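You operate a simulated robot arm through the tools that you are given. There is no shell and no other tool.

The job below is to be done with a simulated two-armed robot. You get a single attempt, and the scene is never put back.

Task
Leak-test the black gasket in the tester, then sort it by the result.
Fine: green tray for PASS, red tray for FAIL; vent before you unlatch; the lid goes on the black mat.

Only the result counts: the job must be done as asked and must still hold three seconds after the hand-in. Knocking over, shifting, dropping, spilling or breaking anything else fails it. A push-on lid holds only when it is set on centred and level and pressed home; a screw cap is set on level and turned clockwise until tight.

Robot
Two 7-joint arms with two-finger parallel grippers on one trunk that stands fixed in place. Base frame: the origin is at the foot of the trunk, x ahead of it, y to its left, z up; the work surface is at about z = 900. Readings come in mm, degrees, newtons and seconds.
The left shoulder is at [80, 131, 947], the right one opposite. With the tool pointing down near the work surface each hand reaches from about 380 to 840 mm from the base axis, measured 20 degrees to its own side. Payload 1.57 kg a hand.
The tool frame of a hand sits at the grasp point between the pads (the TCP): z along the fingers, y along the line on which they close. The tips reach 30 mm beyond it. The gripper opens to 110 mm. The fingers are 24 mm wide and 12 mm thick; the gripper's body (48 by 112 mm) begins 78 mm behind the TCP.
Orientation is told as [roll, pitch, yaw] about the base's x, y, z axes, in that order, counted from this pose: with the fingers straight down and closing along the base's y, the tool's x points along the base's -x, its y along +y and its z along -z.

Tools
- The arms move only by the tool nudge_tool. It takes "left_series", "right_series" or both (then of equal length, played together; a hand with none holds still); each is one flat list of numbers, 7 for each row, row after row: the gripper command, from -1 (shut) to 1 (fully open), values between in proportion, then the shift along the tool's x, y, z in units of 100 mm (1.0 is 100 mm), then the turn, a rotation vector about the tool's x, y, z in units of 120 degrees (1.0 is 120 degrees). In form: [hand, dx, dy, dz, rx, ry, rz, hand, dx, dy, dz, rx, ry, rz, ...]. A call has 1 to 20 rows; each row is the pose to reach, as a shift and turn from the pose commanded when the call began, along the tool's axes at that moment. A call with a number of a shift or a turn outside -1 to 1 is refused whole. A row lasts 0.2 s, in which the tool goes at most 50 mm and 8.6 degrees; a call with a longer step from one row to the next is refused whole, and so is a gripper value outside its range. Where a pose cannot be reached the arm comes as near as it can. A force on the tool above 50 N (or 10 N above the force at the start of the call, whichever is more), or a blocked arm, ends the call early, and 0.2 s more pass. Each finger travels about 108 mm/s and halts on what it meets, pressing with about 33 N; the grip force reading is that of the motor and also rises with nothing between the fingers. The clock runs only during rows and for 0.2 s after the last one: add rows that repeat a pose to give the fingers time. The reply holds the time, the measured pose of the TCP, the force on the tool along the base axes, the opening and the grip force, in the units named above and with some noise, with the torque about the TCP (base axes, N m) and any sound that the robot's microphone picked up.
- Cameras (640 x 400 px; columns grow to the right, rows downward): "scene" is now at [-49.7, -14, 1433.8]; the picture's right is [-0.15, -0.99, 0.00], its down [-0.43, 0.06, -0.90] and it looks along [0.89, -0.13, -0.43] (base axes); focal length 336 px, centre (320, 200). "left" rides on the left gripper at [70, -16, -141] in its tool frame; the picture's right is [0.23, 0.97, 0.00], its down [-0.85, 0.20, -0.48] and it looks along [-0.47, 0.11, 0.88] (tool axes); focal length 222 px, centre (320, 200). "right" rides on the right gripper at [70, 16, -141] in its tool frame; the picture's right is [-0.23, 0.97, 0.00], its down [-0.86, -0.20, -0.48] and it looks along [-0.47, -0.11, 0.88] (tool axes); focal length 222 px, centre (320, 200). There is no depth. A picture from a camera that has moved, and an enlarged one, comes with that camera's place and axes in the base frame and with its lens.
- get_image(camera): a new picture of that camera. The clock stands still meanwhile.
- pan_tilt(pan, tilt): turns the head with the scene camera to pan (to the left, within 109 degrees either way) and tilt (down, from -29 to 69), counted from straight ahead of the robot. It gives what a move gives.
- enlarge(camera, box): a new picture of the part [left, top, right, bottom] of that camera's present view, enlarged. The clock stands still meanwhile.
- hand_in(): hands the job in; it is judged then, once.

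Nothing tells you positions but the pictures and the camera data. Unless the task says otherwise, let go and move clear before handing in.

The tools are called after "Emit:" as a command line: name --argument value ..., lists and objects as JSON in quotes. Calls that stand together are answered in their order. nudge_tool: Moves the arms, as the interface text tells. Its arguments: {"type":"object","properties":{"left_series":{"type":"array"},"right_series":{"type":"array"}},"required":[]} The other tools are called the same way: pan_tilt (pan, tilt) turns the head that bears the scene camera; get_image (camera) takes a picture; enlarge (camera, box) takes an enlarged picture of a part of a camera's view; hand_in () hands the job in.

At the start:

```text
time: 0.0
left_ee_pos: [593.1, 150.5, 1222.2]
left_orientation: [0.0, 0.0, -0.1]
left_wrist_force: [-0.2, 0.3, -0.1]
left_wrist_torque: [0.01, -0.04, -0.02]
left_finger_gap: 110.0
left_finger_force: 0.0
right_ee_pos: [466.5, -211.0, 1278.0]
right_orientation: [0.0, 0.0, 0.1]
right_wrist_force: [0.2, -0.2, 0.3]
right_wrist_torque: [-0.01, -0.01, -0.01]
right_finger_gap: 109.6
right_finger_force: 0.1
head pan, tilt (commanded): [-8.4, 25.5]
```

scene: 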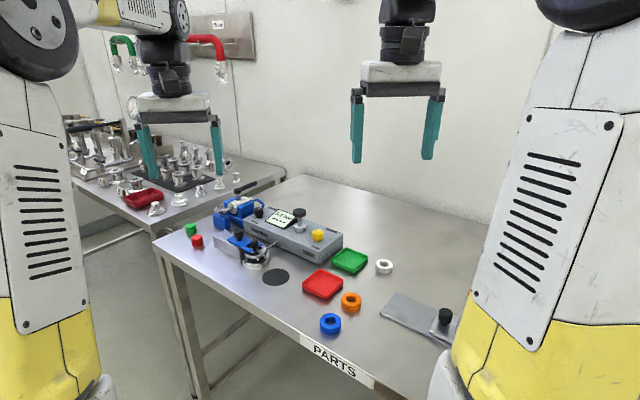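
right: 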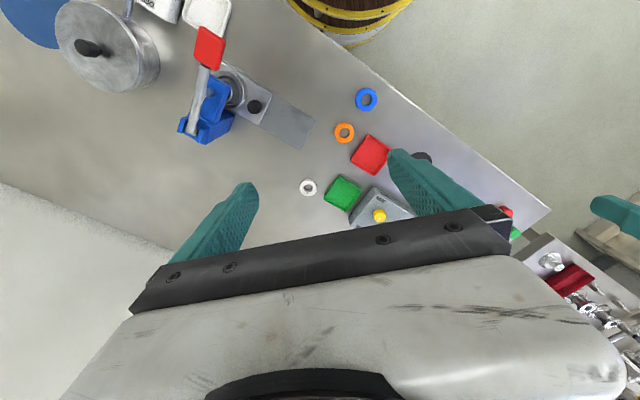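
left: 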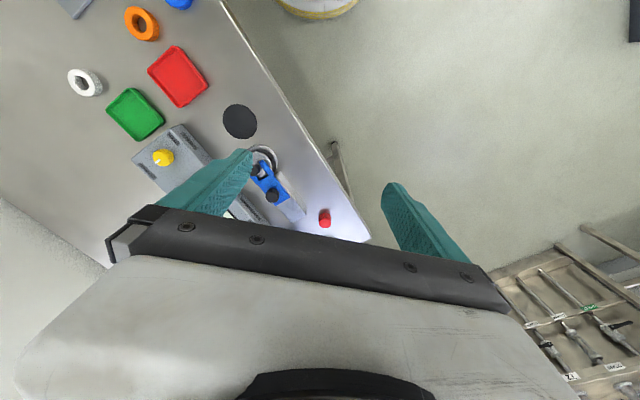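

I see a table with a grey-blue tester (latch, lid, display, yellow knob), green and red trays, a black mat disc and loose rings. I will look closer before I move anything.

Emit:
enlarge --camera "scene" --box '[170, 180, 350, 300]'

Emit:
enlarge --camera "left" --box '[60, 60, 380, 260]'

Emit:
enlarge --camera "scene" --box '[280, 230, 460, 350]'

```text
3.33 times, centred on (260, 240) of scene
camera zoom: at [-49.7, -14.0, 1433.8], right [-0.15, -0.99, 0.0], down [-0.43, 0.06, -0.9], along [0.89, -0.13, -0.43], focal length 1122 px, centre (520, 67)
```

zoom: 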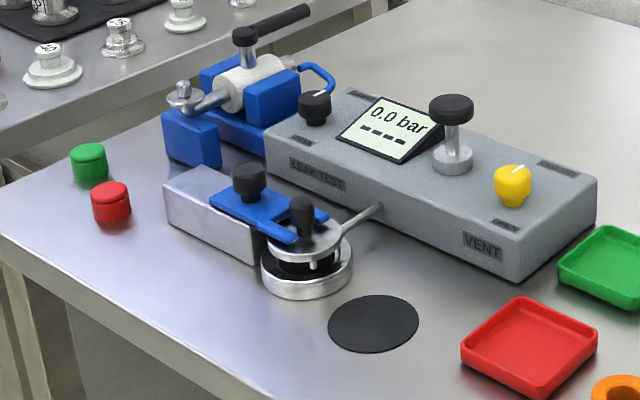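

```text
2.00 times, centred on (220, 160) of left
camera zoom: at [521.3, 135.5, 1363.6], right [-0.23, 0.97, 0.0], down [0.86, 0.2, 0.48], along [0.47, 0.11, -0.88], focal length 444 px, centre (520, 280)
```

zoom: 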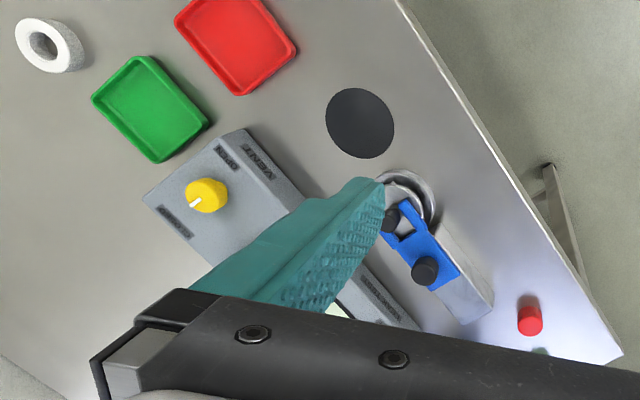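

```text
3.33 times, centred on (370, 290) of scene
camera zoom: at [-49.7, -14.0, 1433.8], right [-0.15, -0.99, 0.0], down [-0.43, 0.06, -0.9], along [0.89, -0.13, -0.43], focal length 1122 px, centre (153, -100)
```

zoom: 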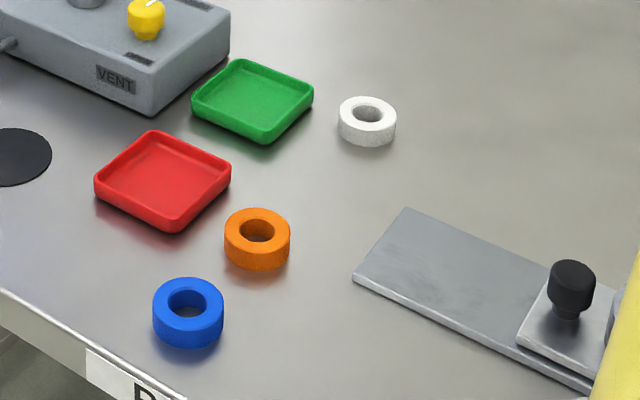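

The tester is clear in the zoom: a cup with a lid under a blue fork latch, a small black pointer knob, a display, a plunger and a yellow VENT knob. I will read the labels next.

Emit:
enlarge --camera "scene" --box '[240, 200, 300, 240]'

Emit:
enlarge --camera "scene" --box '[290, 215, 350, 255]'

Emit:
enlarge --camera "scene" --box '[210, 225, 285, 275]'

Emit:
enlarge --camera "left" --box '[120, 110, 200, 160]'

Emit:
enlarge --camera "scene" --box '[210, 180, 285, 230]'

```text
10.00 times, centred on (270, 220) of scene
camera zoom: at [-49.7, -14.0, 1433.8], right [-0.15, -0.99, 0.0], down [-0.43, 0.06, -0.9], along [0.89, -0.13, -0.43], focal length 3365 px, centre (820, 0)
```

zoom: 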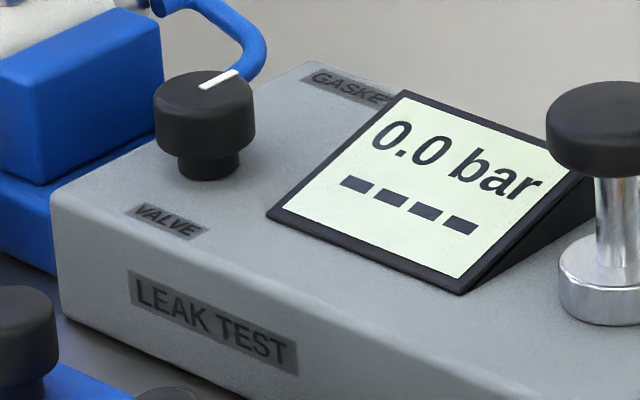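

```text
10.00 times, centred on (320, 235) of scene
camera zoom: at [-49.7, -14.0, 1433.8], right [-0.15, -0.99, 0.0], down [-0.43, 0.06, -0.9], along [0.89, -0.13, -0.43], focal length 3365 px, centre (320, -150)
```

zoom: 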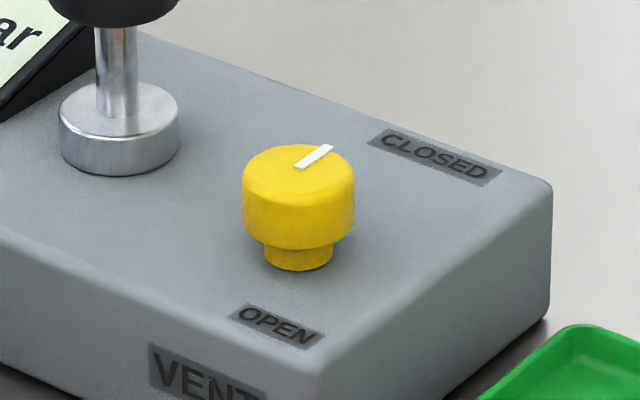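

```text
8.00 times, centred on (248, 250) of scene
camera zoom: at [-49.7, -14.0, 1433.8], right [-0.15, -0.99, 0.0], down [-0.43, 0.06, -0.9], along [0.89, -0.13, -0.43], focal length 2692 px, centre (900, -200)
```

zoom: 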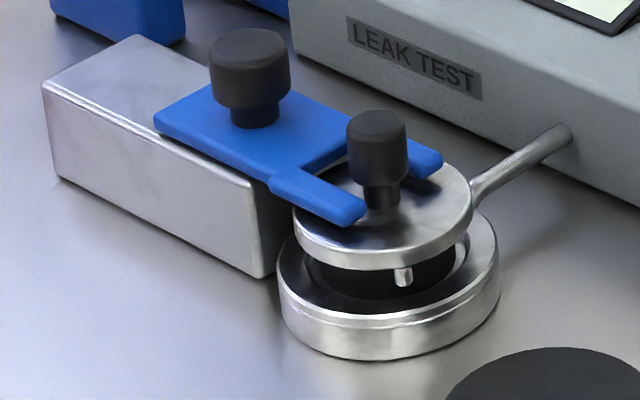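

```text
8.00 times, centred on (160, 135) of left
camera zoom: at [521.3, 135.5, 1363.6], right [-0.23, 0.97, 0.0], down [0.86, 0.2, 0.48], along [0.47, 0.11, -0.88], focal length 1777 px, centre (1600, 720)
```

zoom: 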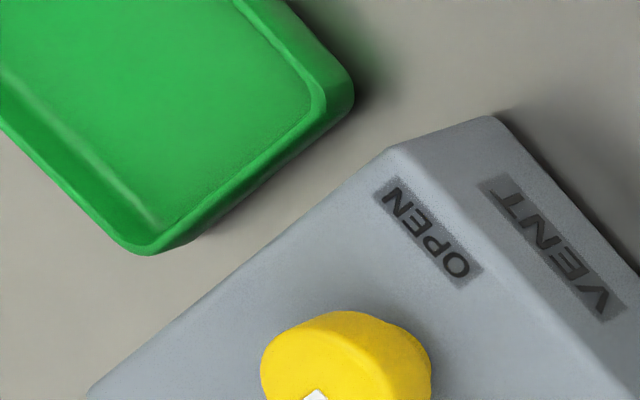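

```text
8.00 times, centred on (248, 205) of scene
camera zoom: at [-49.7, -14.0, 1433.8], right [-0.15, -0.99, 0.0], down [-0.43, 0.06, -0.9], along [0.89, -0.13, -0.43], focal length 2692 px, centre (900, 160)
```

zoom: 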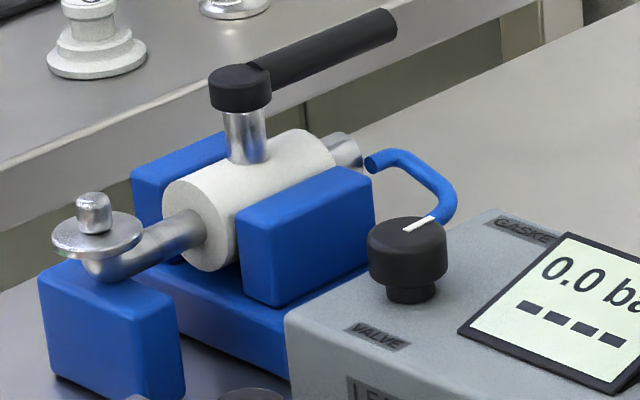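

The panel reads VALVE and GASKET around the black pointer knob, and CLOSED and OPEN around the yellow VENT knob. The latch fork is over the lid. I take the cup to be near (702, 47), the plunger near (787, -79), the vent knob near (714, -121) and the mat near (634, -4), and I will bring the left hand camera over to check.

Emit:
nudge_tool --left_series '[1, -0.07, -0.33, 0.16, 0, 0, 0, 1, -0.14, -0.66, 0.33, 0, 0, 0, 1, -0.2, -1.0, 0.5, 0, 0, 0, 1, -0.2, -1.0, 0.5, 0, 0, 0]'

Emit:
get_image --camera "left"

Emit:
get_image --camera "scene"

```text
time: 1.0
left_ee_pos: [610.7, 49.0, 1174.0]
left_orientation: [-0.1, -0.1, 0.0]
left_wrist_force: [-0.6, 1.2, 0.3]
left_wrist_torque: [-0.01, 0.01, -0.04]
left_finger_gap: 110.1
left_finger_force: 0.1
right_ee_pos: [466.2, -210.2, 1278.6]
right_orientation: [0.0, 0.0, 0.0]
right_wrist_force: [0.3, -0.4, -0.6]
right_wrist_torque: [-0.01, 0.0, 0.02]
right_finger_gap: 110.0
right_finger_force: 0.0
head pan, tilt (commanded): [-8.4, 25.5]
```

```text
taken
camera left: at [539.8, 33.7, 1313.8], right [-0.23, 0.97, 0.0], down [0.85, 0.2, 0.48], along [0.47, 0.11, -0.88], focal length 222 px, centre (320, 200)
```

left: 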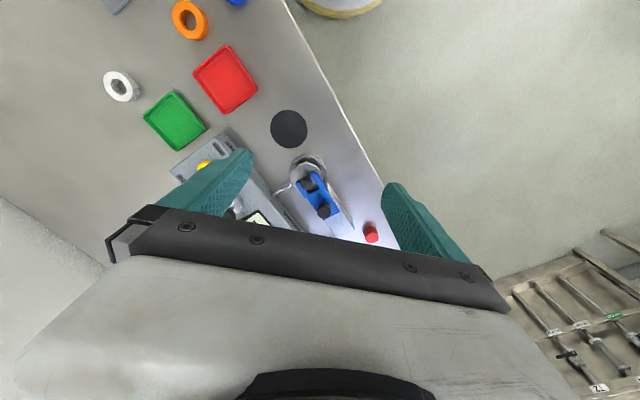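

```text
taken
camera scene: at [-49.7, -14.1, 1433.8], right [-0.15, -0.99, 0.0], down [-0.43, 0.06, -0.9], along [0.89, -0.13, -0.43], focal length 336 px, centre (320, 200)
```

scene: 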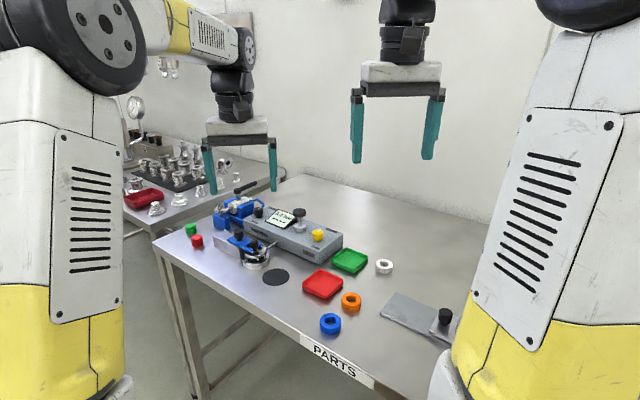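

The left camera now shows the tester from above, upside down. I will bring it lower for a closer view of the cup, lid and latch.

Emit:
nudge_tool --left_series '[1, -0.14, 0.05, 0.46, 0, 0, 0, 1, -0.27, 0.1, 0.92, 0, 0, 0, 1, -0.27, 0.1, 0.92, 0, 0, 0]'

Emit:
get_image --camera "left"

Emit:
enlarge --camera "left" --box '[230, 100, 390, 200]'

```text
time: 1.8
left_ee_pos: [638.2, 58.3, 1080.4]
left_orientation: [0.0, -0.1, -0.1]
left_wrist_force: [-0.1, -0.1, 0.0]
left_wrist_torque: [0.02, 0.0, 0.01]
left_finger_gap: 110.0
left_finger_force: 0.1
right_ee_pos: [465.5, -212.2, 1279.2]
right_orientation: [0.0, 0.0, 0.0]
right_wrist_force: [0.7, -0.1, -0.1]
right_wrist_torque: [0.01, -0.05, -0.04]
right_finger_gap: 110.2
right_finger_force: 0.0
head pan, tilt (commanded): [-8.4, 25.5]
```

```text
taken
camera left: at [567.4, 43.2, 1221.3], right [-0.23, 0.97, 0.0], down [0.85, 0.2, 0.48], along [0.47, 0.11, -0.88], focal length 222 px, centre (320, 200)
```

left: 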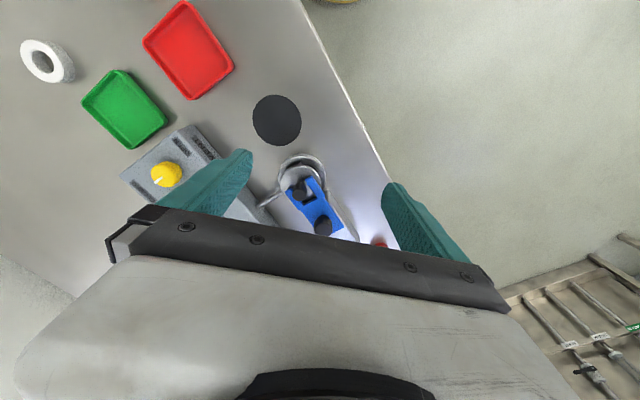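

```text
4.00 times, centred on (310, 150) of left
camera zoom: at [567.4, 43.2, 1221.3], right [-0.23, 0.97, 0.0], down [0.85, 0.2, 0.48], along [0.47, 0.11, -0.88], focal length 888 px, centre (360, 400)
```

zoom: 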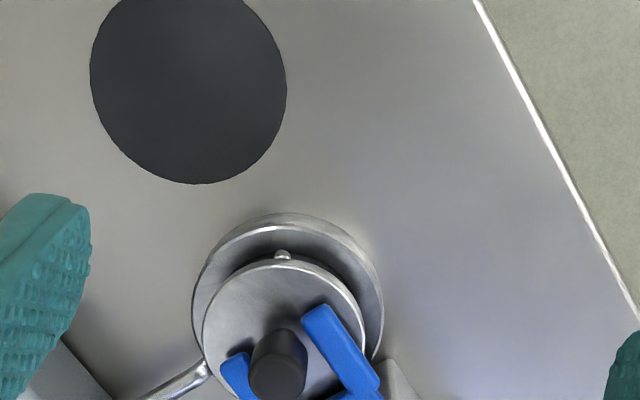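

The lid sits above the cup, apparently on the gasket, with the fork prongs over it either side of its knob. I will enlarge for detail.

Emit:
enlarge --camera "left" --box '[256, 150, 352, 210]'

Emit:
enlarge --camera "left" --box '[276, 185, 372, 245]'

Emit:
enlarge --camera "left" --box '[110, 120, 206, 180]'

Emit:
enlarge --camera "scene" --box '[225, 240, 285, 280]'

```text
6.67 times, centred on (304, 180) of left
camera zoom: at [567.4, 43.2, 1221.3], right [-0.23, 0.97, 0.0], down [0.85, 0.2, 0.48], along [0.47, 0.11, -0.88], focal length 1481 px, centre (427, 333)
```

zoom: 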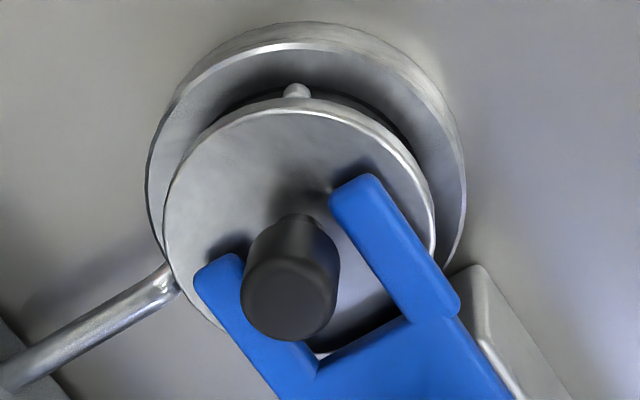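

```text
6.67 times, centred on (324, 215) of left
camera zoom: at [567.4, 43.2, 1221.3], right [-0.23, 0.97, 0.0], down [0.85, 0.2, 0.48], along [0.47, 0.11, -0.88], focal length 1481 px, centre (293, 100)
```

zoom: 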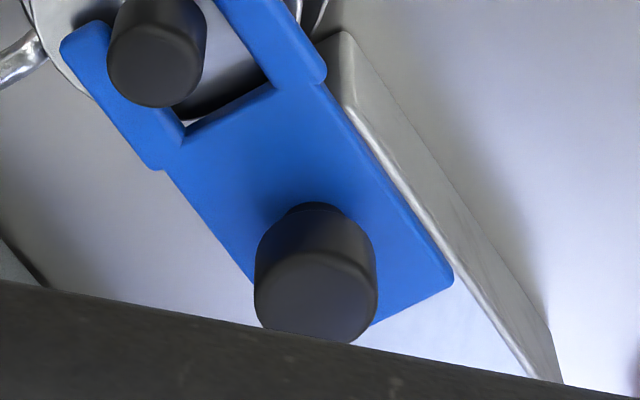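

```text
6.67 times, centred on (158, 150) of left
camera zoom: at [567.4, 43.2, 1221.3], right [-0.23, 0.97, 0.0], down [0.85, 0.2, 0.48], along [0.47, 0.11, -0.88], focal length 1481 px, centre (1400, 533)
```

zoom: 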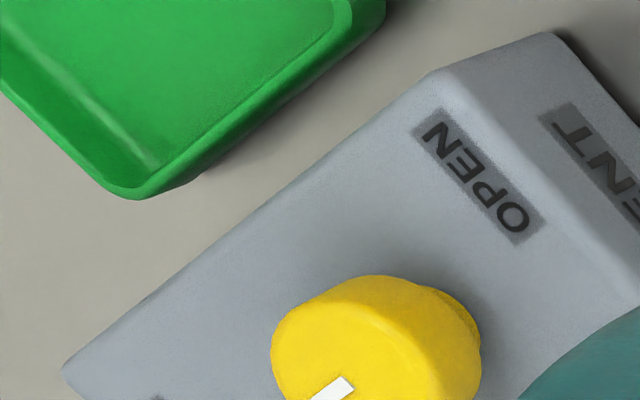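

```text
10.00 times, centred on (255, 260) of scene
camera zoom: at [-49.7, -14.1, 1433.8], right [-0.15, -0.99, 0.0], down [-0.43, 0.06, -0.9], along [0.89, -0.13, -0.43], focal length 3365 px, centre (970, -400)
```

zoom: 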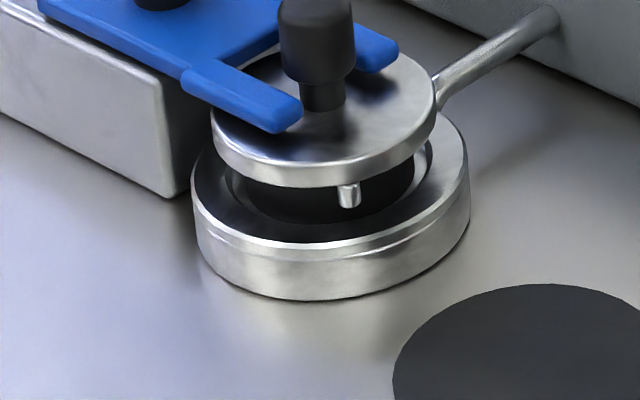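

The lid top centre is near (700, 46, 935) and the latch knob near (740, 87, 979), and the selector points at GASKET with the vent at CLOSED. I will back the left hand off and bring the right hand over the plunger and vent knob for a close look.

Emit:
nudge_tool --left_series '[1, 0.1, 0.25, -0.3, 0, 0, 0, 1, 0.2, 0.5, -0.6, 0, 0, 0, 1, 0.3, 0.8, -0.8, 0, 0, 0, 1, 0.4, 1.0, -1.0, 0, 0, 0]' --right_series '[1, -0.3, 0.1, 0.2, 0, 0, 0, 1, -0.6, 0.25, 0.4, 0, 0, 0, 1, -0.8, 0.4, 0.6, 0, 0, 0, 1, -1.0, 0.5, 0.8, 0, 0, 0]'

Emit:
nudge_tool --right_series '[1, -0.3, 0.15, 0.25, 0, 0, 0, 1, -0.7, 0.3, 0.5, 0, 0, 0, 1, -1.0, 0.4, 0.75, 0, 0, 0, 1, -1.0, 0.4, 0.75, 0, 0, 0]'

Emit:
get_image --camera "right"

Emit:
get_image --camera "scene"

```text
time: 2.8
left_ee_pos: [600.2, 158.4, 1180.4]
left_orientation: [0.0, 0.0, -0.1]
left_wrist_force: [0.1, -0.5, 0.8]
left_wrist_torque: [-0.01, -0.04, -0.01]
left_finger_gap: 110.1
left_finger_force: 0.0
right_ee_pos: [565.1, -161.5, 1198.3]
right_orientation: [0.0, 0.1, -0.1]
right_wrist_force: [-0.7, 0.1, 0.2]
right_wrist_torque: [0.04, -0.03, 0.01]
right_finger_gap: 109.9
right_finger_force: 0.0
head pan, tilt (commanded): [-8.4, 25.5]
```

```text
time: 3.8
left_ee_pos: [599.8, 158.5, 1181.3]
left_orientation: [0.0, 0.0, 0.0]
left_wrist_force: [0.1, 0.1, 0.1]
left_wrist_torque: [-0.03, 0.01, 0.01]
left_finger_gap: 109.9
left_finger_force: 0.1
right_ee_pos: [667.9, -119.8, 1122.1]
right_orientation: [0.0, 0.0, 0.0]
right_wrist_force: [-0.6, -0.1, -0.2]
right_wrist_torque: [-0.02, -0.03, -0.01]
right_finger_gap: 109.9
right_finger_force: 0.1
head pan, tilt (commanded): [-8.4, 25.5]
```

```text
taken
camera right: at [598.7, -104.9, 1263.2], right [0.23, 0.97, 0.0], down [0.85, -0.2, 0.48], along [0.47, -0.11, -0.88], focal length 222 px, centre (320, 200)
```

right: 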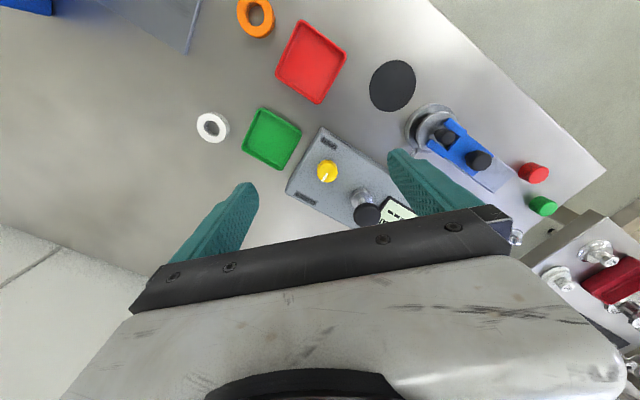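

```text
taken
camera scene: at [-49.6, -14.0, 1433.8], right [-0.15, -0.99, 0.0], down [-0.43, 0.06, -0.9], along [0.89, -0.13, -0.43], focal length 336 px, centre (320, 200)
```

scene: 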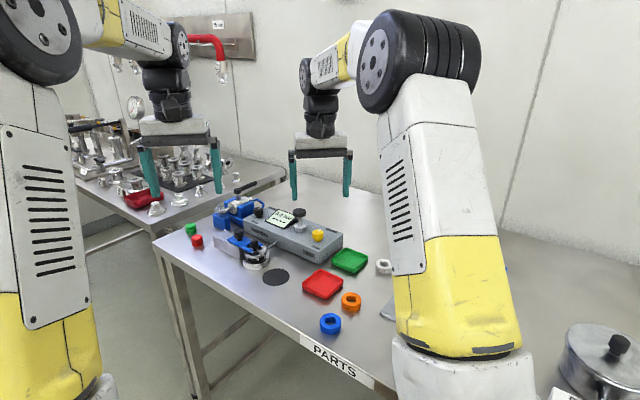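

Emit:
enlarge --camera "right" --box '[272, 130, 400, 210]'

Emit:
enlarge --camera "right" --box '[320, 160, 448, 240]'

Emit:
enlarge --camera "right" --box '[380, 90, 508, 170]'

Emit:
enlarge --camera "scene" --box '[270, 195, 345, 245]'

```text
5.00 times, centred on (336, 170) of right
camera zoom: at [598.7, -104.9, 1263.2], right [0.23, 0.97, 0.0], down [0.85, -0.2, 0.48], along [0.47, -0.11, -0.88], focal length 1111 px, centre (240, 350)
```

zoom: 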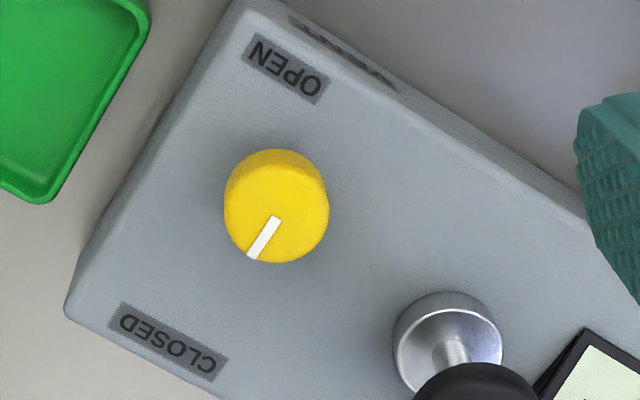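

```text
5.00 times, centred on (384, 200) of right
camera zoom: at [598.7, -104.9, 1263.2], right [0.23, 0.97, 0.0], down [0.85, -0.2, 0.48], along [0.47, -0.11, -0.88], focal length 1111 px, centre (0, 200)
```

zoom: 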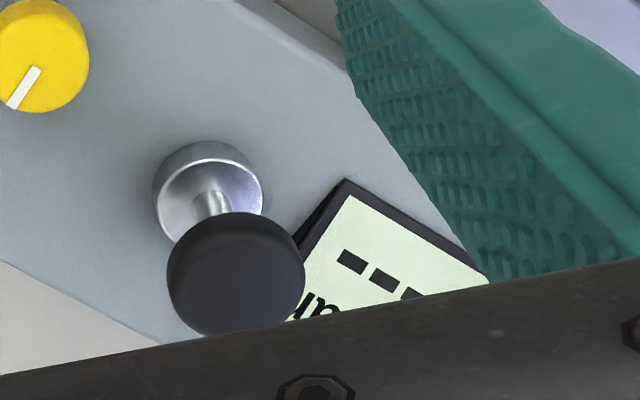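

```text
5.00 times, centred on (444, 130) of right
camera zoom: at [598.7, -104.9, 1263.2], right [0.23, 0.97, 0.0], down [0.85, -0.2, 0.48], along [0.47, -0.11, -0.88], focal length 1111 px, centre (-300, 550)
```

zoom: 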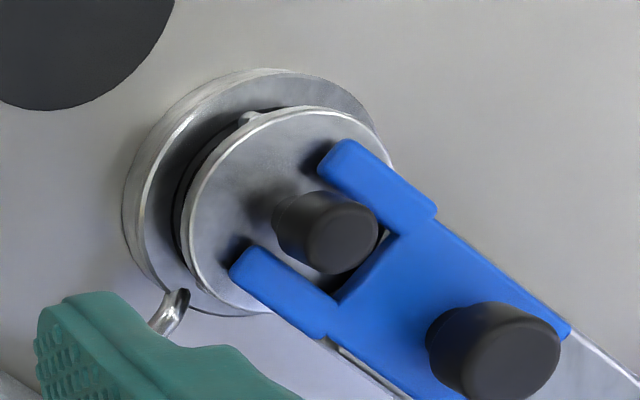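

```text
8.00 times, centred on (308, 220) of scene
camera zoom: at [-49.6, -14.0, 1433.8], right [-0.15, -0.99, 0.0], down [-0.43, 0.06, -0.9], along [0.89, -0.13, -0.43], focal length 2692 px, centre (420, 40)
```

zoom: 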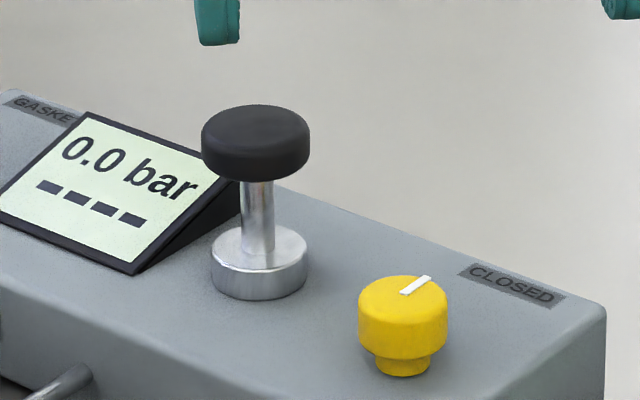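

The pump plunger has a black top at about (772, -79) and z ≈ 1008. I will shut the right gripper and move it just above the plunger.

Emit:
nudge_tool --right_series '[-1, -0.35, 0.14, 0.1, 0, 0, 0, -1, -0.7, 0.28, 0.3, 0, 0, 0, -1, -1.0, 0.42, 0.5, 0, 0, 0, -1, -1.0, 0.42, 0.5, 0, 0, 0, -1, -1.0, 0.42, 0.5, 0, 0, 0]'

Emit:
get_image --camera "right"

Emit:
enlarge --camera "scene" --box '[240, 170, 360, 250]'

```text
time: 5.0
left_ee_pos: [600.2, 159.4, 1180.3]
left_orientation: [0.0, 0.0, -0.1]
left_wrist_force: [-0.4, 0.7, 0.3]
left_wrist_torque: [0.02, 0.0, 0.0]
left_finger_gap: 110.1
left_finger_force: 0.0
right_ee_pos: [768.1, -79.4, 1072.0]
right_orientation: [0.0, 0.0, 0.1]
right_wrist_force: [-0.6, 0.9, 0.5]
right_wrist_torque: [-0.02, 0.03, 0.02]
right_finger_gap: 0.1
right_finger_force: 21.5
head pan, tilt (commanded): [-8.4, 25.5]
```

```text
taken
camera right: at [698.1, -64.7, 1213.3], right [0.23, 0.97, 0.0], down [0.86, -0.2, 0.48], along [0.47, -0.11, -0.88], focal length 222 px, centre (320, 200)
```

right: 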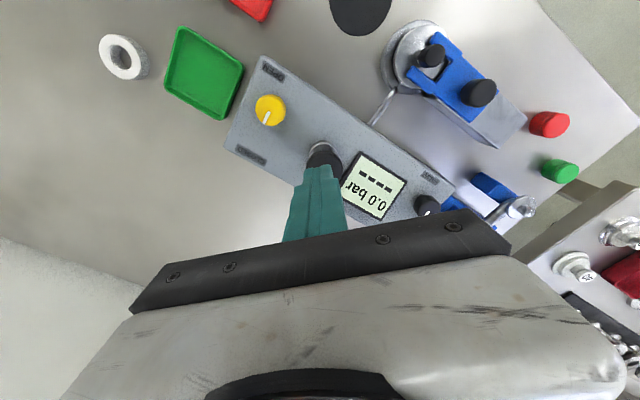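

```text
5.00 times, centred on (300, 210) of scene
camera zoom: at [-49.6, -14.0, 1433.8], right [-0.15, -0.99, 0.0], down [-0.43, 0.06, -0.9], along [0.89, -0.13, -0.43], focal length 1682 px, centre (420, 150)
```

zoom: 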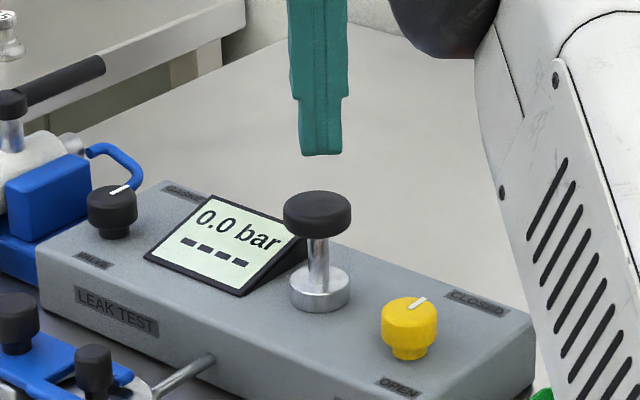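

The shut fingertips are right above the plunger top and the display reads 0.0 bar. I will press down and watch the force.

Emit:
nudge_tool --right_series '[-1, -0.05, 0, 0.2, 0, 0, 0, -1, -0.05, 0, 0.3, 0, 0, 0, -1, -0.05, 0, 0.36, 0, 0, 0, -1, -0.05, 0, 0.42, 0, 0, 0, -1, -0.05, 0, 0.48, 0, 0, 0]'

Emit:
enlarge --camera "scene" --box '[240, 170, 360, 250]'

```text
time: 6.2
left_ee_pos: [599.4, 158.9, 1180.3]
left_orientation: [0.0, 0.1, -0.1]
left_wrist_force: [0.2, 0.2, -0.2]
left_wrist_torque: [-0.03, 0.04, 0.01]
left_finger_gap: 110.0
left_finger_force: 0.0
right_ee_pos: [771.9, -80.0, 1024.5]
right_orientation: [0.0, 0.0, 0.0]
right_wrist_force: [1.5, -0.6, 3.5]
right_wrist_torque: [-0.02, -0.04, 0.03]
right_finger_gap: 0.0
right_finger_force: 21.2
head pan, tilt (commanded): [-8.4, 25.5]
```

```text
5.00 times, centred on (300, 210) of scene
camera zoom: at [-49.7, -14.0, 1433.8], right [-0.15, -0.99, 0.0], down [-0.43, 0.06, -0.9], along [0.89, -0.13, -0.43], focal length 1682 px, centre (420, 150)
```

zoom: 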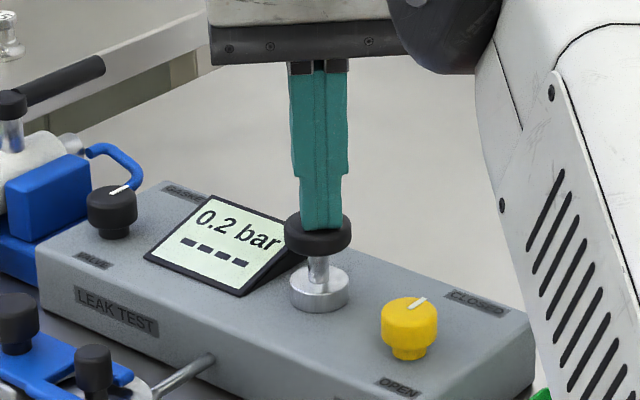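

The plunger goes down easily and the display shows 0.2 bar, so it is a pump. I will finish the stroke.

Emit:
nudge_tool --right_series '[-1, 0, 0, 0.05, 0, 0, 0, -1, 0, 0, 0.1, 0, 0, 0, -1, 0, 0, 0.15, 0, 0, 0, -1, 0, 0, 0.2, 0, 0, 0]'

Emit:
enlarge --camera "scene" --box '[240, 170, 360, 250]'

```text
time: 7.2
left_ee_pos: [599.4, 158.5, 1181.3]
left_orientation: [0.0, 0.0, -0.1]
left_wrist_force: [-0.3, 0.6, 0.8]
left_wrist_torque: [-0.02, 0.01, -0.02]
left_finger_gap: 110.1
left_finger_force: 0.0
right_ee_pos: [771.1, -79.9, 1007.7]
right_orientation: [0.0, -0.2, 0.0]
right_wrist_force: [-1.3, 1.8, 16.2]
right_wrist_torque: [0.07, 0.12, 0.07]
right_finger_gap: 0.2
right_finger_force: 21.7
head pan, tilt (commanded): [-8.4, 25.5]
```

```text
5.00 times, centred on (300, 210) of scene
camera zoom: at [-50.3, -13.8, 1433.7], right [-0.15, -0.99, 0.0], down [-0.43, 0.06, -0.9], along [0.89, -0.13, -0.43], focal length 1682 px, centre (420, 150)
```

zoom: 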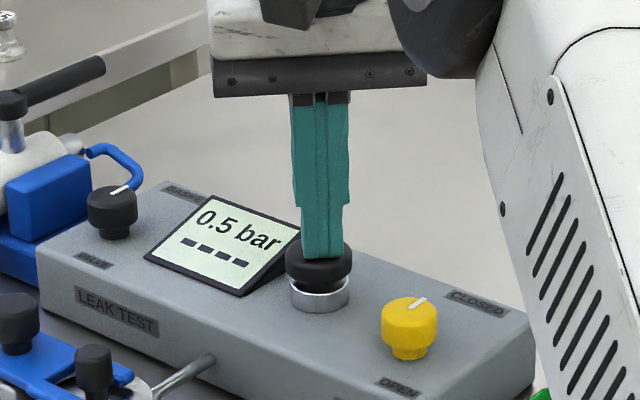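

A full stroke gave 0.5 bar, with the stop at a TCP height of about 1007. I will raise the hand and make another stroke.

Emit:
nudge_tool --right_series '[-1, 0, 0, -0.2, 0, 0, 0, -1, 0, 0, -0.38, 0, 0, 0, -1, 0, 0, -0.38, 0, 0, 0, -1, 0, 0, -0.28, 0, 0, 0, -1, 0, 0, -0.2, 0, 0, 0, -1, 0, 0, -0.13, 0, 0, 0, -1, 0, 0, -0.06, 0, 0, 0, -1, 0, 0, -0.01, 0, 0, 0]'

Emit:
enlarge --camera "scene" --box '[240, 170, 360, 250]'

```text
time: 9.0
left_ee_pos: [599.4, 158.9, 1181.1]
left_orientation: [0.0, 0.1, -0.1]
left_wrist_force: [0.4, 0.6, 1.3]
left_wrist_torque: [-0.01, 0.0, 0.01]
left_finger_gap: 110.0
left_finger_force: 0.1
right_ee_pos: [771.7, -79.1, 1007.9]
right_orientation: [0.1, -0.1, 0.0]
right_wrist_force: [3.8, 0.5, 9.4]
right_wrist_torque: [0.03, -0.06, 0.03]
right_finger_gap: 0.0
right_finger_force: 21.0
head pan, tilt (commanded): [-8.4, 25.5]
```

```text
5.00 times, centred on (300, 210) of scene
camera zoom: at [-49.8, -13.9, 1433.8], right [-0.15, -0.99, 0.0], down [-0.43, 0.06, -0.9], along [0.89, -0.13, -0.43], focal length 1682 px, centre (420, 150)
```

zoom: 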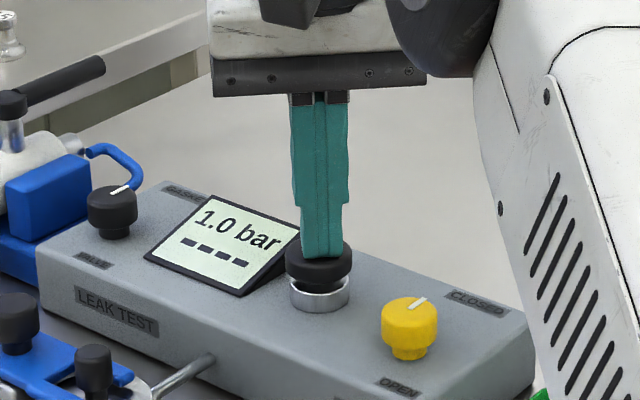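

The display shows 1.0 bar and is holding. Another stroke follows.

Emit:
nudge_tool --right_series '[-1, 0, 0, -0.2, 0, 0, 0, -1, 0, 0, -0.37, 0, 0, 0, -1, 0, 0, -0.37, 0, 0, 0, -1, 0, 0, -0.28, 0, 0, 0, -1, 0, 0, -0.2, 0, 0, 0, -1, 0, 0, -0.13, 0, 0, 0, -1, 0, 0, -0.06, 0, 0, 0, -1, 0, 0, 0, 0, 0, 0]'

Emit:
enlarge --camera "scene" --box '[240, 170, 360, 250]'

```text
time: 10.8
left_ee_pos: [599.2, 157.5, 1181.4]
left_orientation: [0.1, 0.0, -0.1]
left_wrist_force: [0.4, 0.6, -0.1]
left_wrist_torque: [0.02, 0.02, 0.0]
left_finger_gap: 110.0
left_finger_force: 0.1
right_ee_pos: [771.2, -79.5, 1009.1]
right_orientation: [0.0, 0.0, 0.1]
right_wrist_force: [3.4, -1.3, 9.5]
right_wrist_torque: [-0.08, -0.02, 0.06]
right_finger_gap: 0.0
right_finger_force: 21.4
head pan, tilt (commanded): [-8.4, 25.5]
```

```text
5.00 times, centred on (300, 210) of scene
camera zoom: at [-49.8, -14.1, 1433.8], right [-0.15, -0.99, 0.0], down [-0.43, 0.06, -0.9], along [0.89, -0.13, -0.43], focal length 1682 px, centre (420, 150)
```

zoom: 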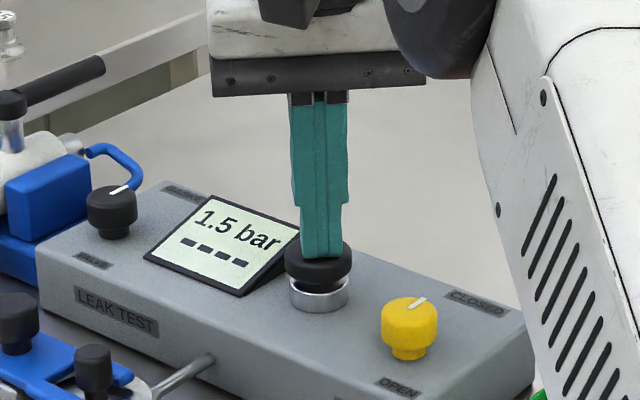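

The display shows 1.5 bar with no verdict yet. I will keep pumping one stroke at a time.

Emit:
nudge_tool --right_series '[-1, 0, 0, -0.2, 0, 0, 0, -1, 0, 0, -0.37, 0, 0, 0, -1, 0, 0, -0.37, 0, 0, 0, -1, 0, 0, -0.28, 0, 0, 0, -1, 0, 0, -0.2, 0, 0, 0, -1, 0, 0, -0.13, 0, 0, 0, -1, 0, 0, -0.06, 0, 0, 0, -1, 0, 0, 0, 0, 0, 0]'

Emit:
enlarge --camera "scene" --box '[240, 170, 360, 250]'

```text
time: 12.6
left_ee_pos: [599.0, 158.4, 1180.2]
left_orientation: [0.0, 0.0, -0.2]
left_wrist_force: [0.6, 1.1, -1.3]
left_wrist_torque: [0.06, -0.01, 0.0]
left_finger_gap: 109.8
left_finger_force: 0.0
right_ee_pos: [770.9, -78.7, 1006.2]
right_orientation: [0.1, -0.1, 0.1]
right_wrist_force: [-5.2, 2.9, 14.1]
right_wrist_torque: [0.11, 0.19, -0.04]
right_finger_gap: 0.0
right_finger_force: 21.6
head pan, tilt (commanded): [-8.4, 25.5]
```

```text
5.00 times, centred on (300, 210) of scene
camera zoom: at [-50.4, -13.8, 1433.7], right [-0.15, -0.99, 0.0], down [-0.43, 0.06, -0.9], along [0.89, -0.13, -0.43], focal length 1682 px, centre (420, 150)
```

zoom: 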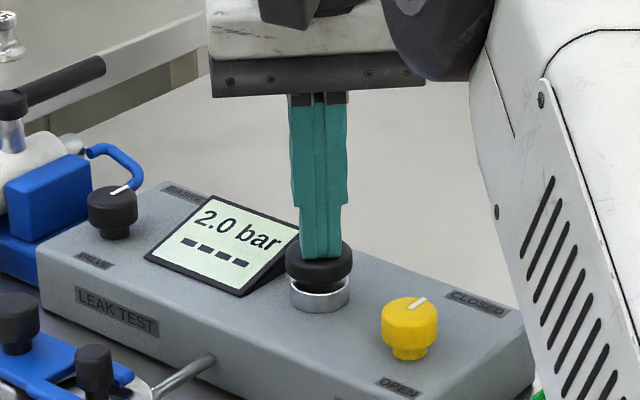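

It reads 2.0 bar with dashes. I will lift off the plunger and wait a moment to see whether a test starts before I pump more.

Emit:
nudge_tool --right_series '[-1, 0, 0, -0.2, 0, 0, 0, -1, 0, 0, -0.38, 0, 0, 0, -1, 0, 0, -0.38, 0, 0, 0, -1, 0, 0, -0.38, 0, 0, 0, -1, 0, 0, -0.38, 0, 0, 0]'

Emit:
enlarge --camera "scene" --box '[240, 170, 360, 250]'

```text
time: 13.8
left_ee_pos: [601.1, 157.9, 1180.3]
left_orientation: [0.0, 0.1, -0.2]
left_wrist_force: [0.0, 0.1, 0.3]
left_wrist_torque: [0.03, -0.01, -0.01]
left_finger_gap: 110.2
left_finger_force: 0.0
right_ee_pos: [769.6, -81.7, 1044.6]
right_orientation: [0.1, 0.1, 0.0]
right_wrist_force: [0.5, -0.3, 0.1]
right_wrist_torque: [0.0, 0.02, 0.01]
right_finger_gap: 0.1
right_finger_force: 21.4
head pan, tilt (commanded): [-8.4, 25.5]
```

```text
5.00 times, centred on (300, 210) of scene
camera zoom: at [-49.6, -14.0, 1433.8], right [-0.15, -0.99, 0.0], down [-0.43, 0.06, -0.9], along [0.89, -0.13, -0.43], focal length 1682 px, centre (420, 150)
```

zoom: 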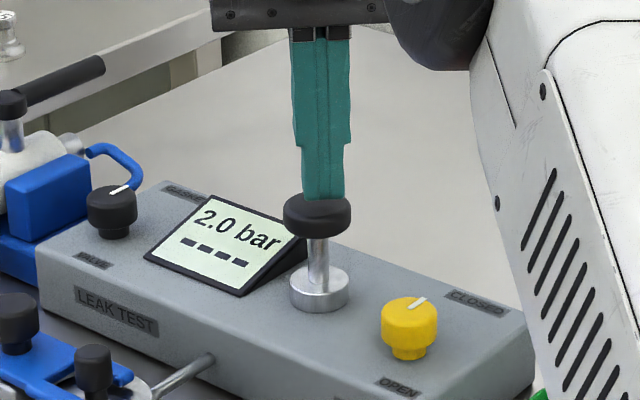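

It is steady at 2.0 bar. I will wait a couple more seconds to see whether a verdict appears at this pressure.

Emit:
nudge_tool --right_series '[-1, 0, 0, 0, 0, 0, 0, -1, 0, 0, 0, 0, 0, 0, -1, 0, 0, 0, 0, 0, 0, -1, 0, 0, 0, 0, 0, 0, -1, 0, 0, 0, 0, 0, 0, -1, 0, 0, 0, 0, 0, 0, -1, 0, 0, 0, 0, 0, 0, -1, 0, 0, 0, 0, 0, 0, -1, 0, 0, 0, 0, 0, 0, -1, 0, 0, 0, 0, 0, 0]'

Emit:
enlarge --camera "scene" --box '[240, 170, 360, 250]'

```text
time: 16.0
left_ee_pos: [599.6, 157.7, 1181.1]
left_orientation: [0.0, 0.0, -0.1]
left_wrist_force: [-1.0, 0.4, 0.0]
left_wrist_torque: [0.02, -0.02, 0.03]
left_finger_gap: 110.0
left_finger_force: 0.1
right_ee_pos: [771.1, -79.9, 1043.3]
right_orientation: [0.0, 0.0, 0.0]
right_wrist_force: [0.7, -0.1, 0.5]
right_wrist_torque: [0.02, 0.01, -0.01]
right_finger_gap: 0.1
right_finger_force: 20.8
head pan, tilt (commanded): [-8.4, 25.5]
```

```text
5.00 times, centred on (300, 210) of scene
camera zoom: at [-49.6, -14.0, 1433.8], right [-0.15, -0.99, 0.0], down [-0.43, 0.06, -0.9], along [0.89, -0.13, -0.43], focal length 1682 px, centre (420, 150)
```

zoom: 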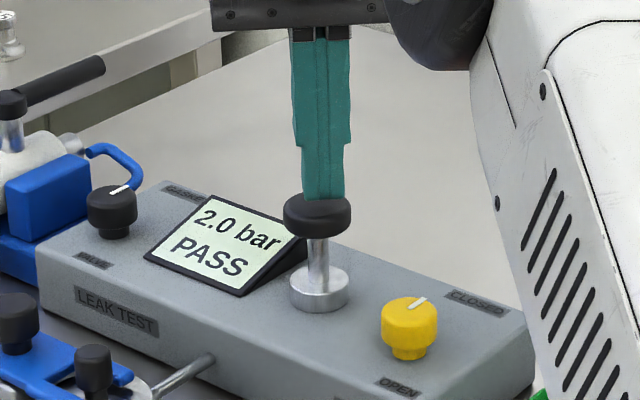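

The display now shows 2.0 bar PASS. Before I trust it, I will check from above that the selector really points at GASKET.

Emit:
enlarge --camera "right" --box '[340, 130, 468, 230]'

Emit:
enlarge --camera "scene" --box '[240, 195, 285, 225]'

Emit:
get_image --camera "right"

```text
4.00 times, centred on (404, 180) of right
camera zoom: at [701.2, -65.7, 1184.9], right [0.23, 0.97, 0.0], down [0.86, -0.2, 0.48], along [0.47, -0.11, -0.88], focal length 888 px, centre (-16, 280)
```

zoom: 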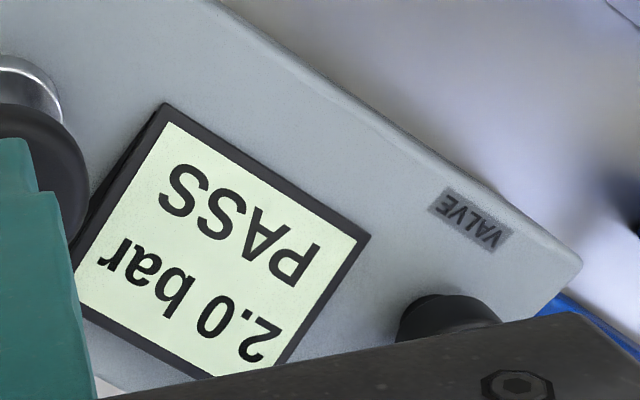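

```text
13.33 times, centred on (262, 210) of scene
camera zoom: at [-49.6, -14.0, 1433.8], right [-0.15, -0.99, 0.0], down [-0.43, 0.06, -0.9], along [0.89, -0.13, -0.43], focal length 4486 px, centre (1087, 67)
```

zoom: 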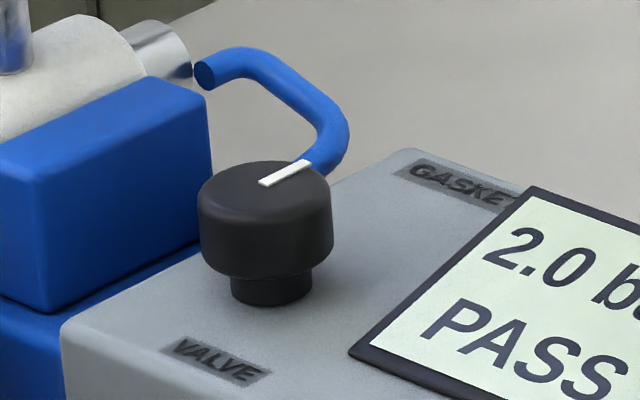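

```text
taken
camera right: at [701.2, -65.7, 1184.9], right [0.23, 0.97, 0.0], down [0.86, -0.2, 0.48], along [0.47, -0.11, -0.88], focal length 222 px, centre (320, 200)
```

right: 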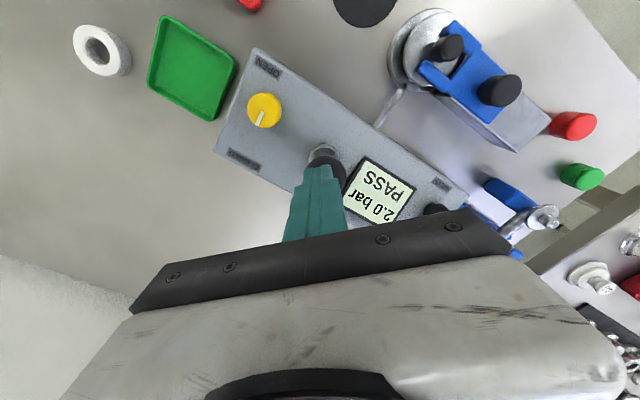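

The pointer is on GASKET, so the PASS is for the gasket and it goes in the green tray. I will now lift the right hand clear and move above the vent knob at (712, -121), whose top is at about z 972.

Emit:
nudge_tool --right_series '[-1, 0, 0, -0.4, 0, 0, 0, -0.5, 0.2, -0.14, -0.4, 0, 0, 0, 0, 0.4, -0.28, -0.4, 0, 0, 0, 0.09, 0.595, -0.42, -0.4, 0, 0, 0, 0.09, 0.595, -0.42, 0, 0, 0, 0, 0.09, 0.595, -0.42, 0.15, 0, 0, 0, 0.09, 0.595, -0.42, 0.15, 0, 0, 0]'

Emit:
get_image --camera "right"

Emit:
enlarge --camera "scene" --box '[240, 170, 360, 250]'

```text
time: 17.6
left_ee_pos: [600.0, 158.0, 1181.2]
left_orientation: [0.0, -0.1, -0.1]
left_wrist_force: [0.6, -0.2, 0.6]
left_wrist_torque: [-0.02, -0.01, 0.03]
left_finger_gap: 109.9
left_finger_force: 0.0
right_ee_pos: [711.3, -123.0, 1030.1]
right_orientation: [0.0, 0.0, 0.0]
right_wrist_force: [-1.3, 0.5, -0.8]
right_wrist_torque: [-0.02, 0.01, 0.0]
right_finger_gap: 59.6
right_finger_force: 0.1
head pan, tilt (commanded): [-8.4, 25.5]
```

```text
taken
camera right: at [641.8, -106.9, 1171.2], right [0.23, 0.97, 0.0], down [0.86, -0.2, 0.48], along [0.47, -0.11, -0.88], focal length 222 px, centre (320, 200)
```

right: 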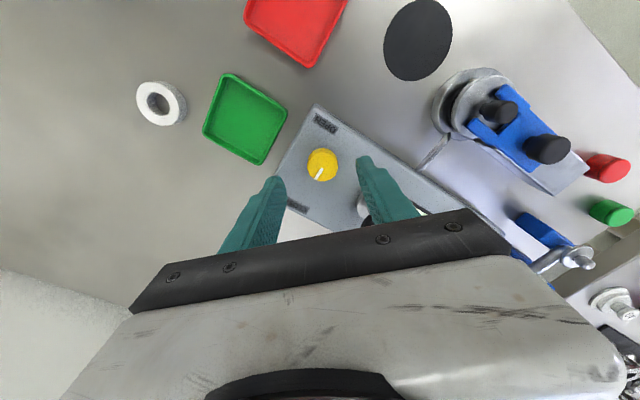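

```text
5.00 times, centred on (300, 210) of scene
camera zoom: at [-49.7, -14.0, 1433.8], right [-0.15, -0.99, 0.0], down [-0.43, 0.06, -0.9], along [0.89, -0.13, -0.43], focal length 1682 px, centre (420, 150)
```

zoom: 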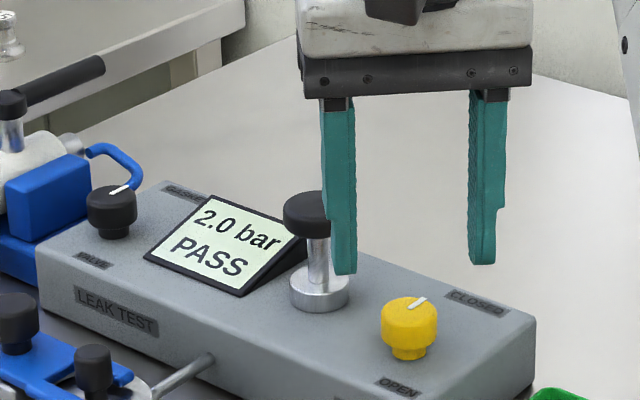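

The open fingers straddle the knob. I will lower so the tips sit beside it just clear of the panel, then close on it.

Emit:
nudge_tool --right_series '[0.0, 0, 0, 0.2, 0, 0, 0, 0.0, 0, 0, 0.36, 0, 0, 0, 0.0, 0, 0, 0.46, 0, 0, 0, 0.0, 0, 0, 0.46, 0, 0, 0]'

Emit:
enlarge --camera "scene" --box '[270, 190, 360, 250]'

Emit:
enlarge --camera "right" --box '[256, 110, 416, 210]'

```text
time: 18.6
left_ee_pos: [600.6, 158.9, 1181.2]
left_orientation: [0.0, 0.0, -0.1]
left_wrist_force: [-0.6, -0.5, 0.1]
left_wrist_torque: [-0.01, -0.02, -0.01]
left_finger_gap: 109.8
left_finger_force: 0.0
right_ee_pos: [711.7, -120.8, 983.6]
right_orientation: [0.0, -0.1, -0.1]
right_wrist_force: [-0.2, -0.4, 1.1]
right_wrist_torque: [0.03, -0.03, 0.0]
right_finger_gap: 54.8
right_finger_force: 0.0
head pan, tilt (commanded): [-8.4, 25.5]
```

```text
6.67 times, centred on (315, 220) of scene
camera zoom: at [-49.7, -14.0, 1433.8], right [-0.15, -0.99, 0.0], down [-0.43, 0.06, -0.9], along [0.89, -0.13, -0.43], focal length 2243 px, centre (353, 67)
```

zoom: 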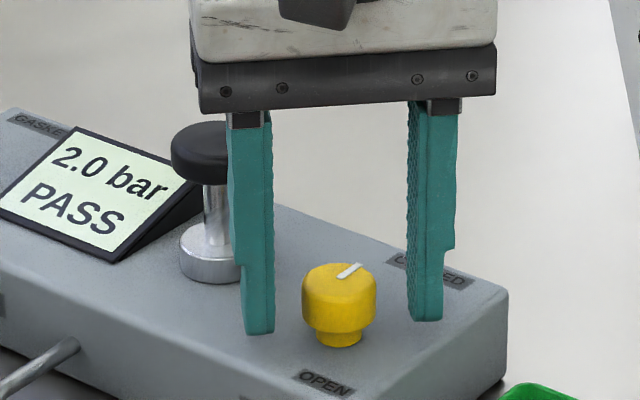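

```text
4.00 times, centred on (336, 160) of right
camera zoom: at [642.0, -105.8, 1124.8], right [0.23, 0.97, 0.0], down [0.86, -0.2, 0.48], along [0.47, -0.11, -0.88], focal length 888 px, centre (256, 360)
```

zoom: 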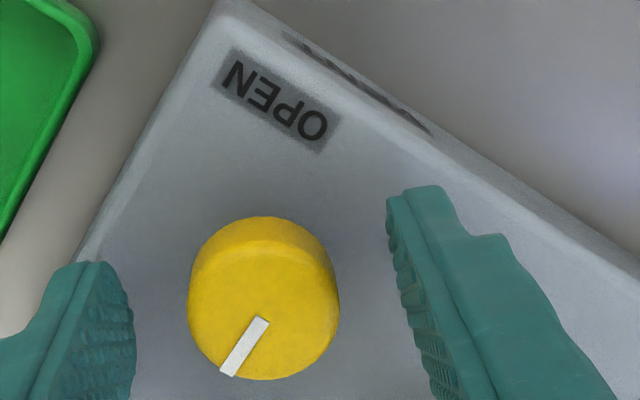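

The fingers are centred on the knob with a good depth. I will close on it.

Emit:
nudge_tool --right_series '[-1, 0, 0, 0, 0, 0, 0, -1, 0, 0, 0, 0, 0, 0, -1, 0, 0, 0, 0, 0, 0]'

Emit:
enlarge --camera "scene" --box '[270, 190, 360, 250]'

```text
time: 19.4
left_ee_pos: [601.2, 159.1, 1180.6]
left_orientation: [-0.1, 0.1, -0.2]
left_wrist_force: [0.7, -0.5, 0.0]
left_wrist_torque: [-0.02, -0.03, 0.0]
left_finger_gap: 110.2
left_finger_force: 0.0
right_ee_pos: [712.4, -121.2, 982.9]
right_orientation: [-0.1, -0.1, 0.0]
right_wrist_force: [-1.2, 3.5, -2.5]
right_wrist_torque: [0.1, -0.41, 0.03]
right_finger_gap: 28.9
right_finger_force: 38.2
head pan, tilt (commanded): [-8.4, 25.5]
```

```text
6.67 times, centred on (315, 220) of scene
camera zoom: at [-49.6, -13.9, 1433.8], right [-0.15, -0.99, 0.0], down [-0.43, 0.06, -0.9], along [0.89, -0.13, -0.43], focal length 2243 px, centre (353, 67)
```

zoom: 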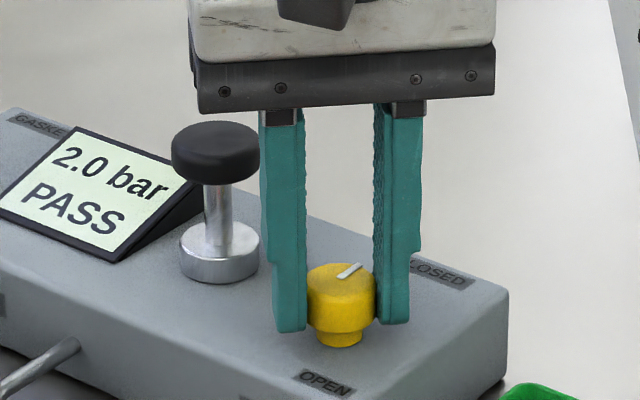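

The knob is gripped with a 28.9 mm gap. I will try a small clockwise turn first and check the torque and the pointer.

Emit:
nudge_tool --right_series '[-1, 0, 0, 0, 0, 0, 0.06, -1, 0, 0, 0, 0, 0, 0.12, -1, 0, 0, 0, 0, 0, 0.18]'

Emit:
enlarge --camera "scene" --box '[270, 190, 360, 250]'

```text
time: 20.2
left_ee_pos: [600.0, 159.3, 1180.8]
left_orientation: [0.0, 0.0, 0.0]
left_wrist_force: [0.0, -1.0, 0.5]
left_wrist_torque: [0.03, 0.02, 0.0]
left_finger_gap: 109.9
left_finger_force: 0.1
right_ee_pos: [711.8, -119.7, 984.1]
right_orientation: [0.1, 0.0, -21.5]
right_wrist_force: [-1.2, 10.8, 0.1]
right_wrist_torque: [0.16, 0.75, 0.01]
right_finger_gap: 28.9
right_finger_force: 38.2
head pan, tilt (commanded): [-8.4, 25.5]
```

```text
6.67 times, centred on (315, 220) of scene
camera zoom: at [-49.7, -13.5, 1433.8], right [-0.15, -0.99, 0.0], down [-0.43, 0.06, -0.9], along [0.89, -0.13, -0.43], focal length 2243 px, centre (353, 67)
```

zoom: 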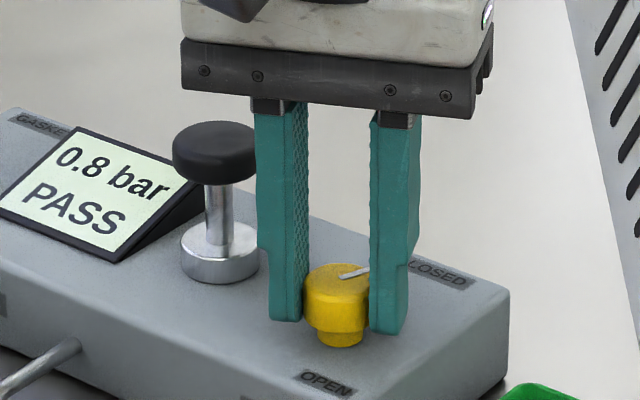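

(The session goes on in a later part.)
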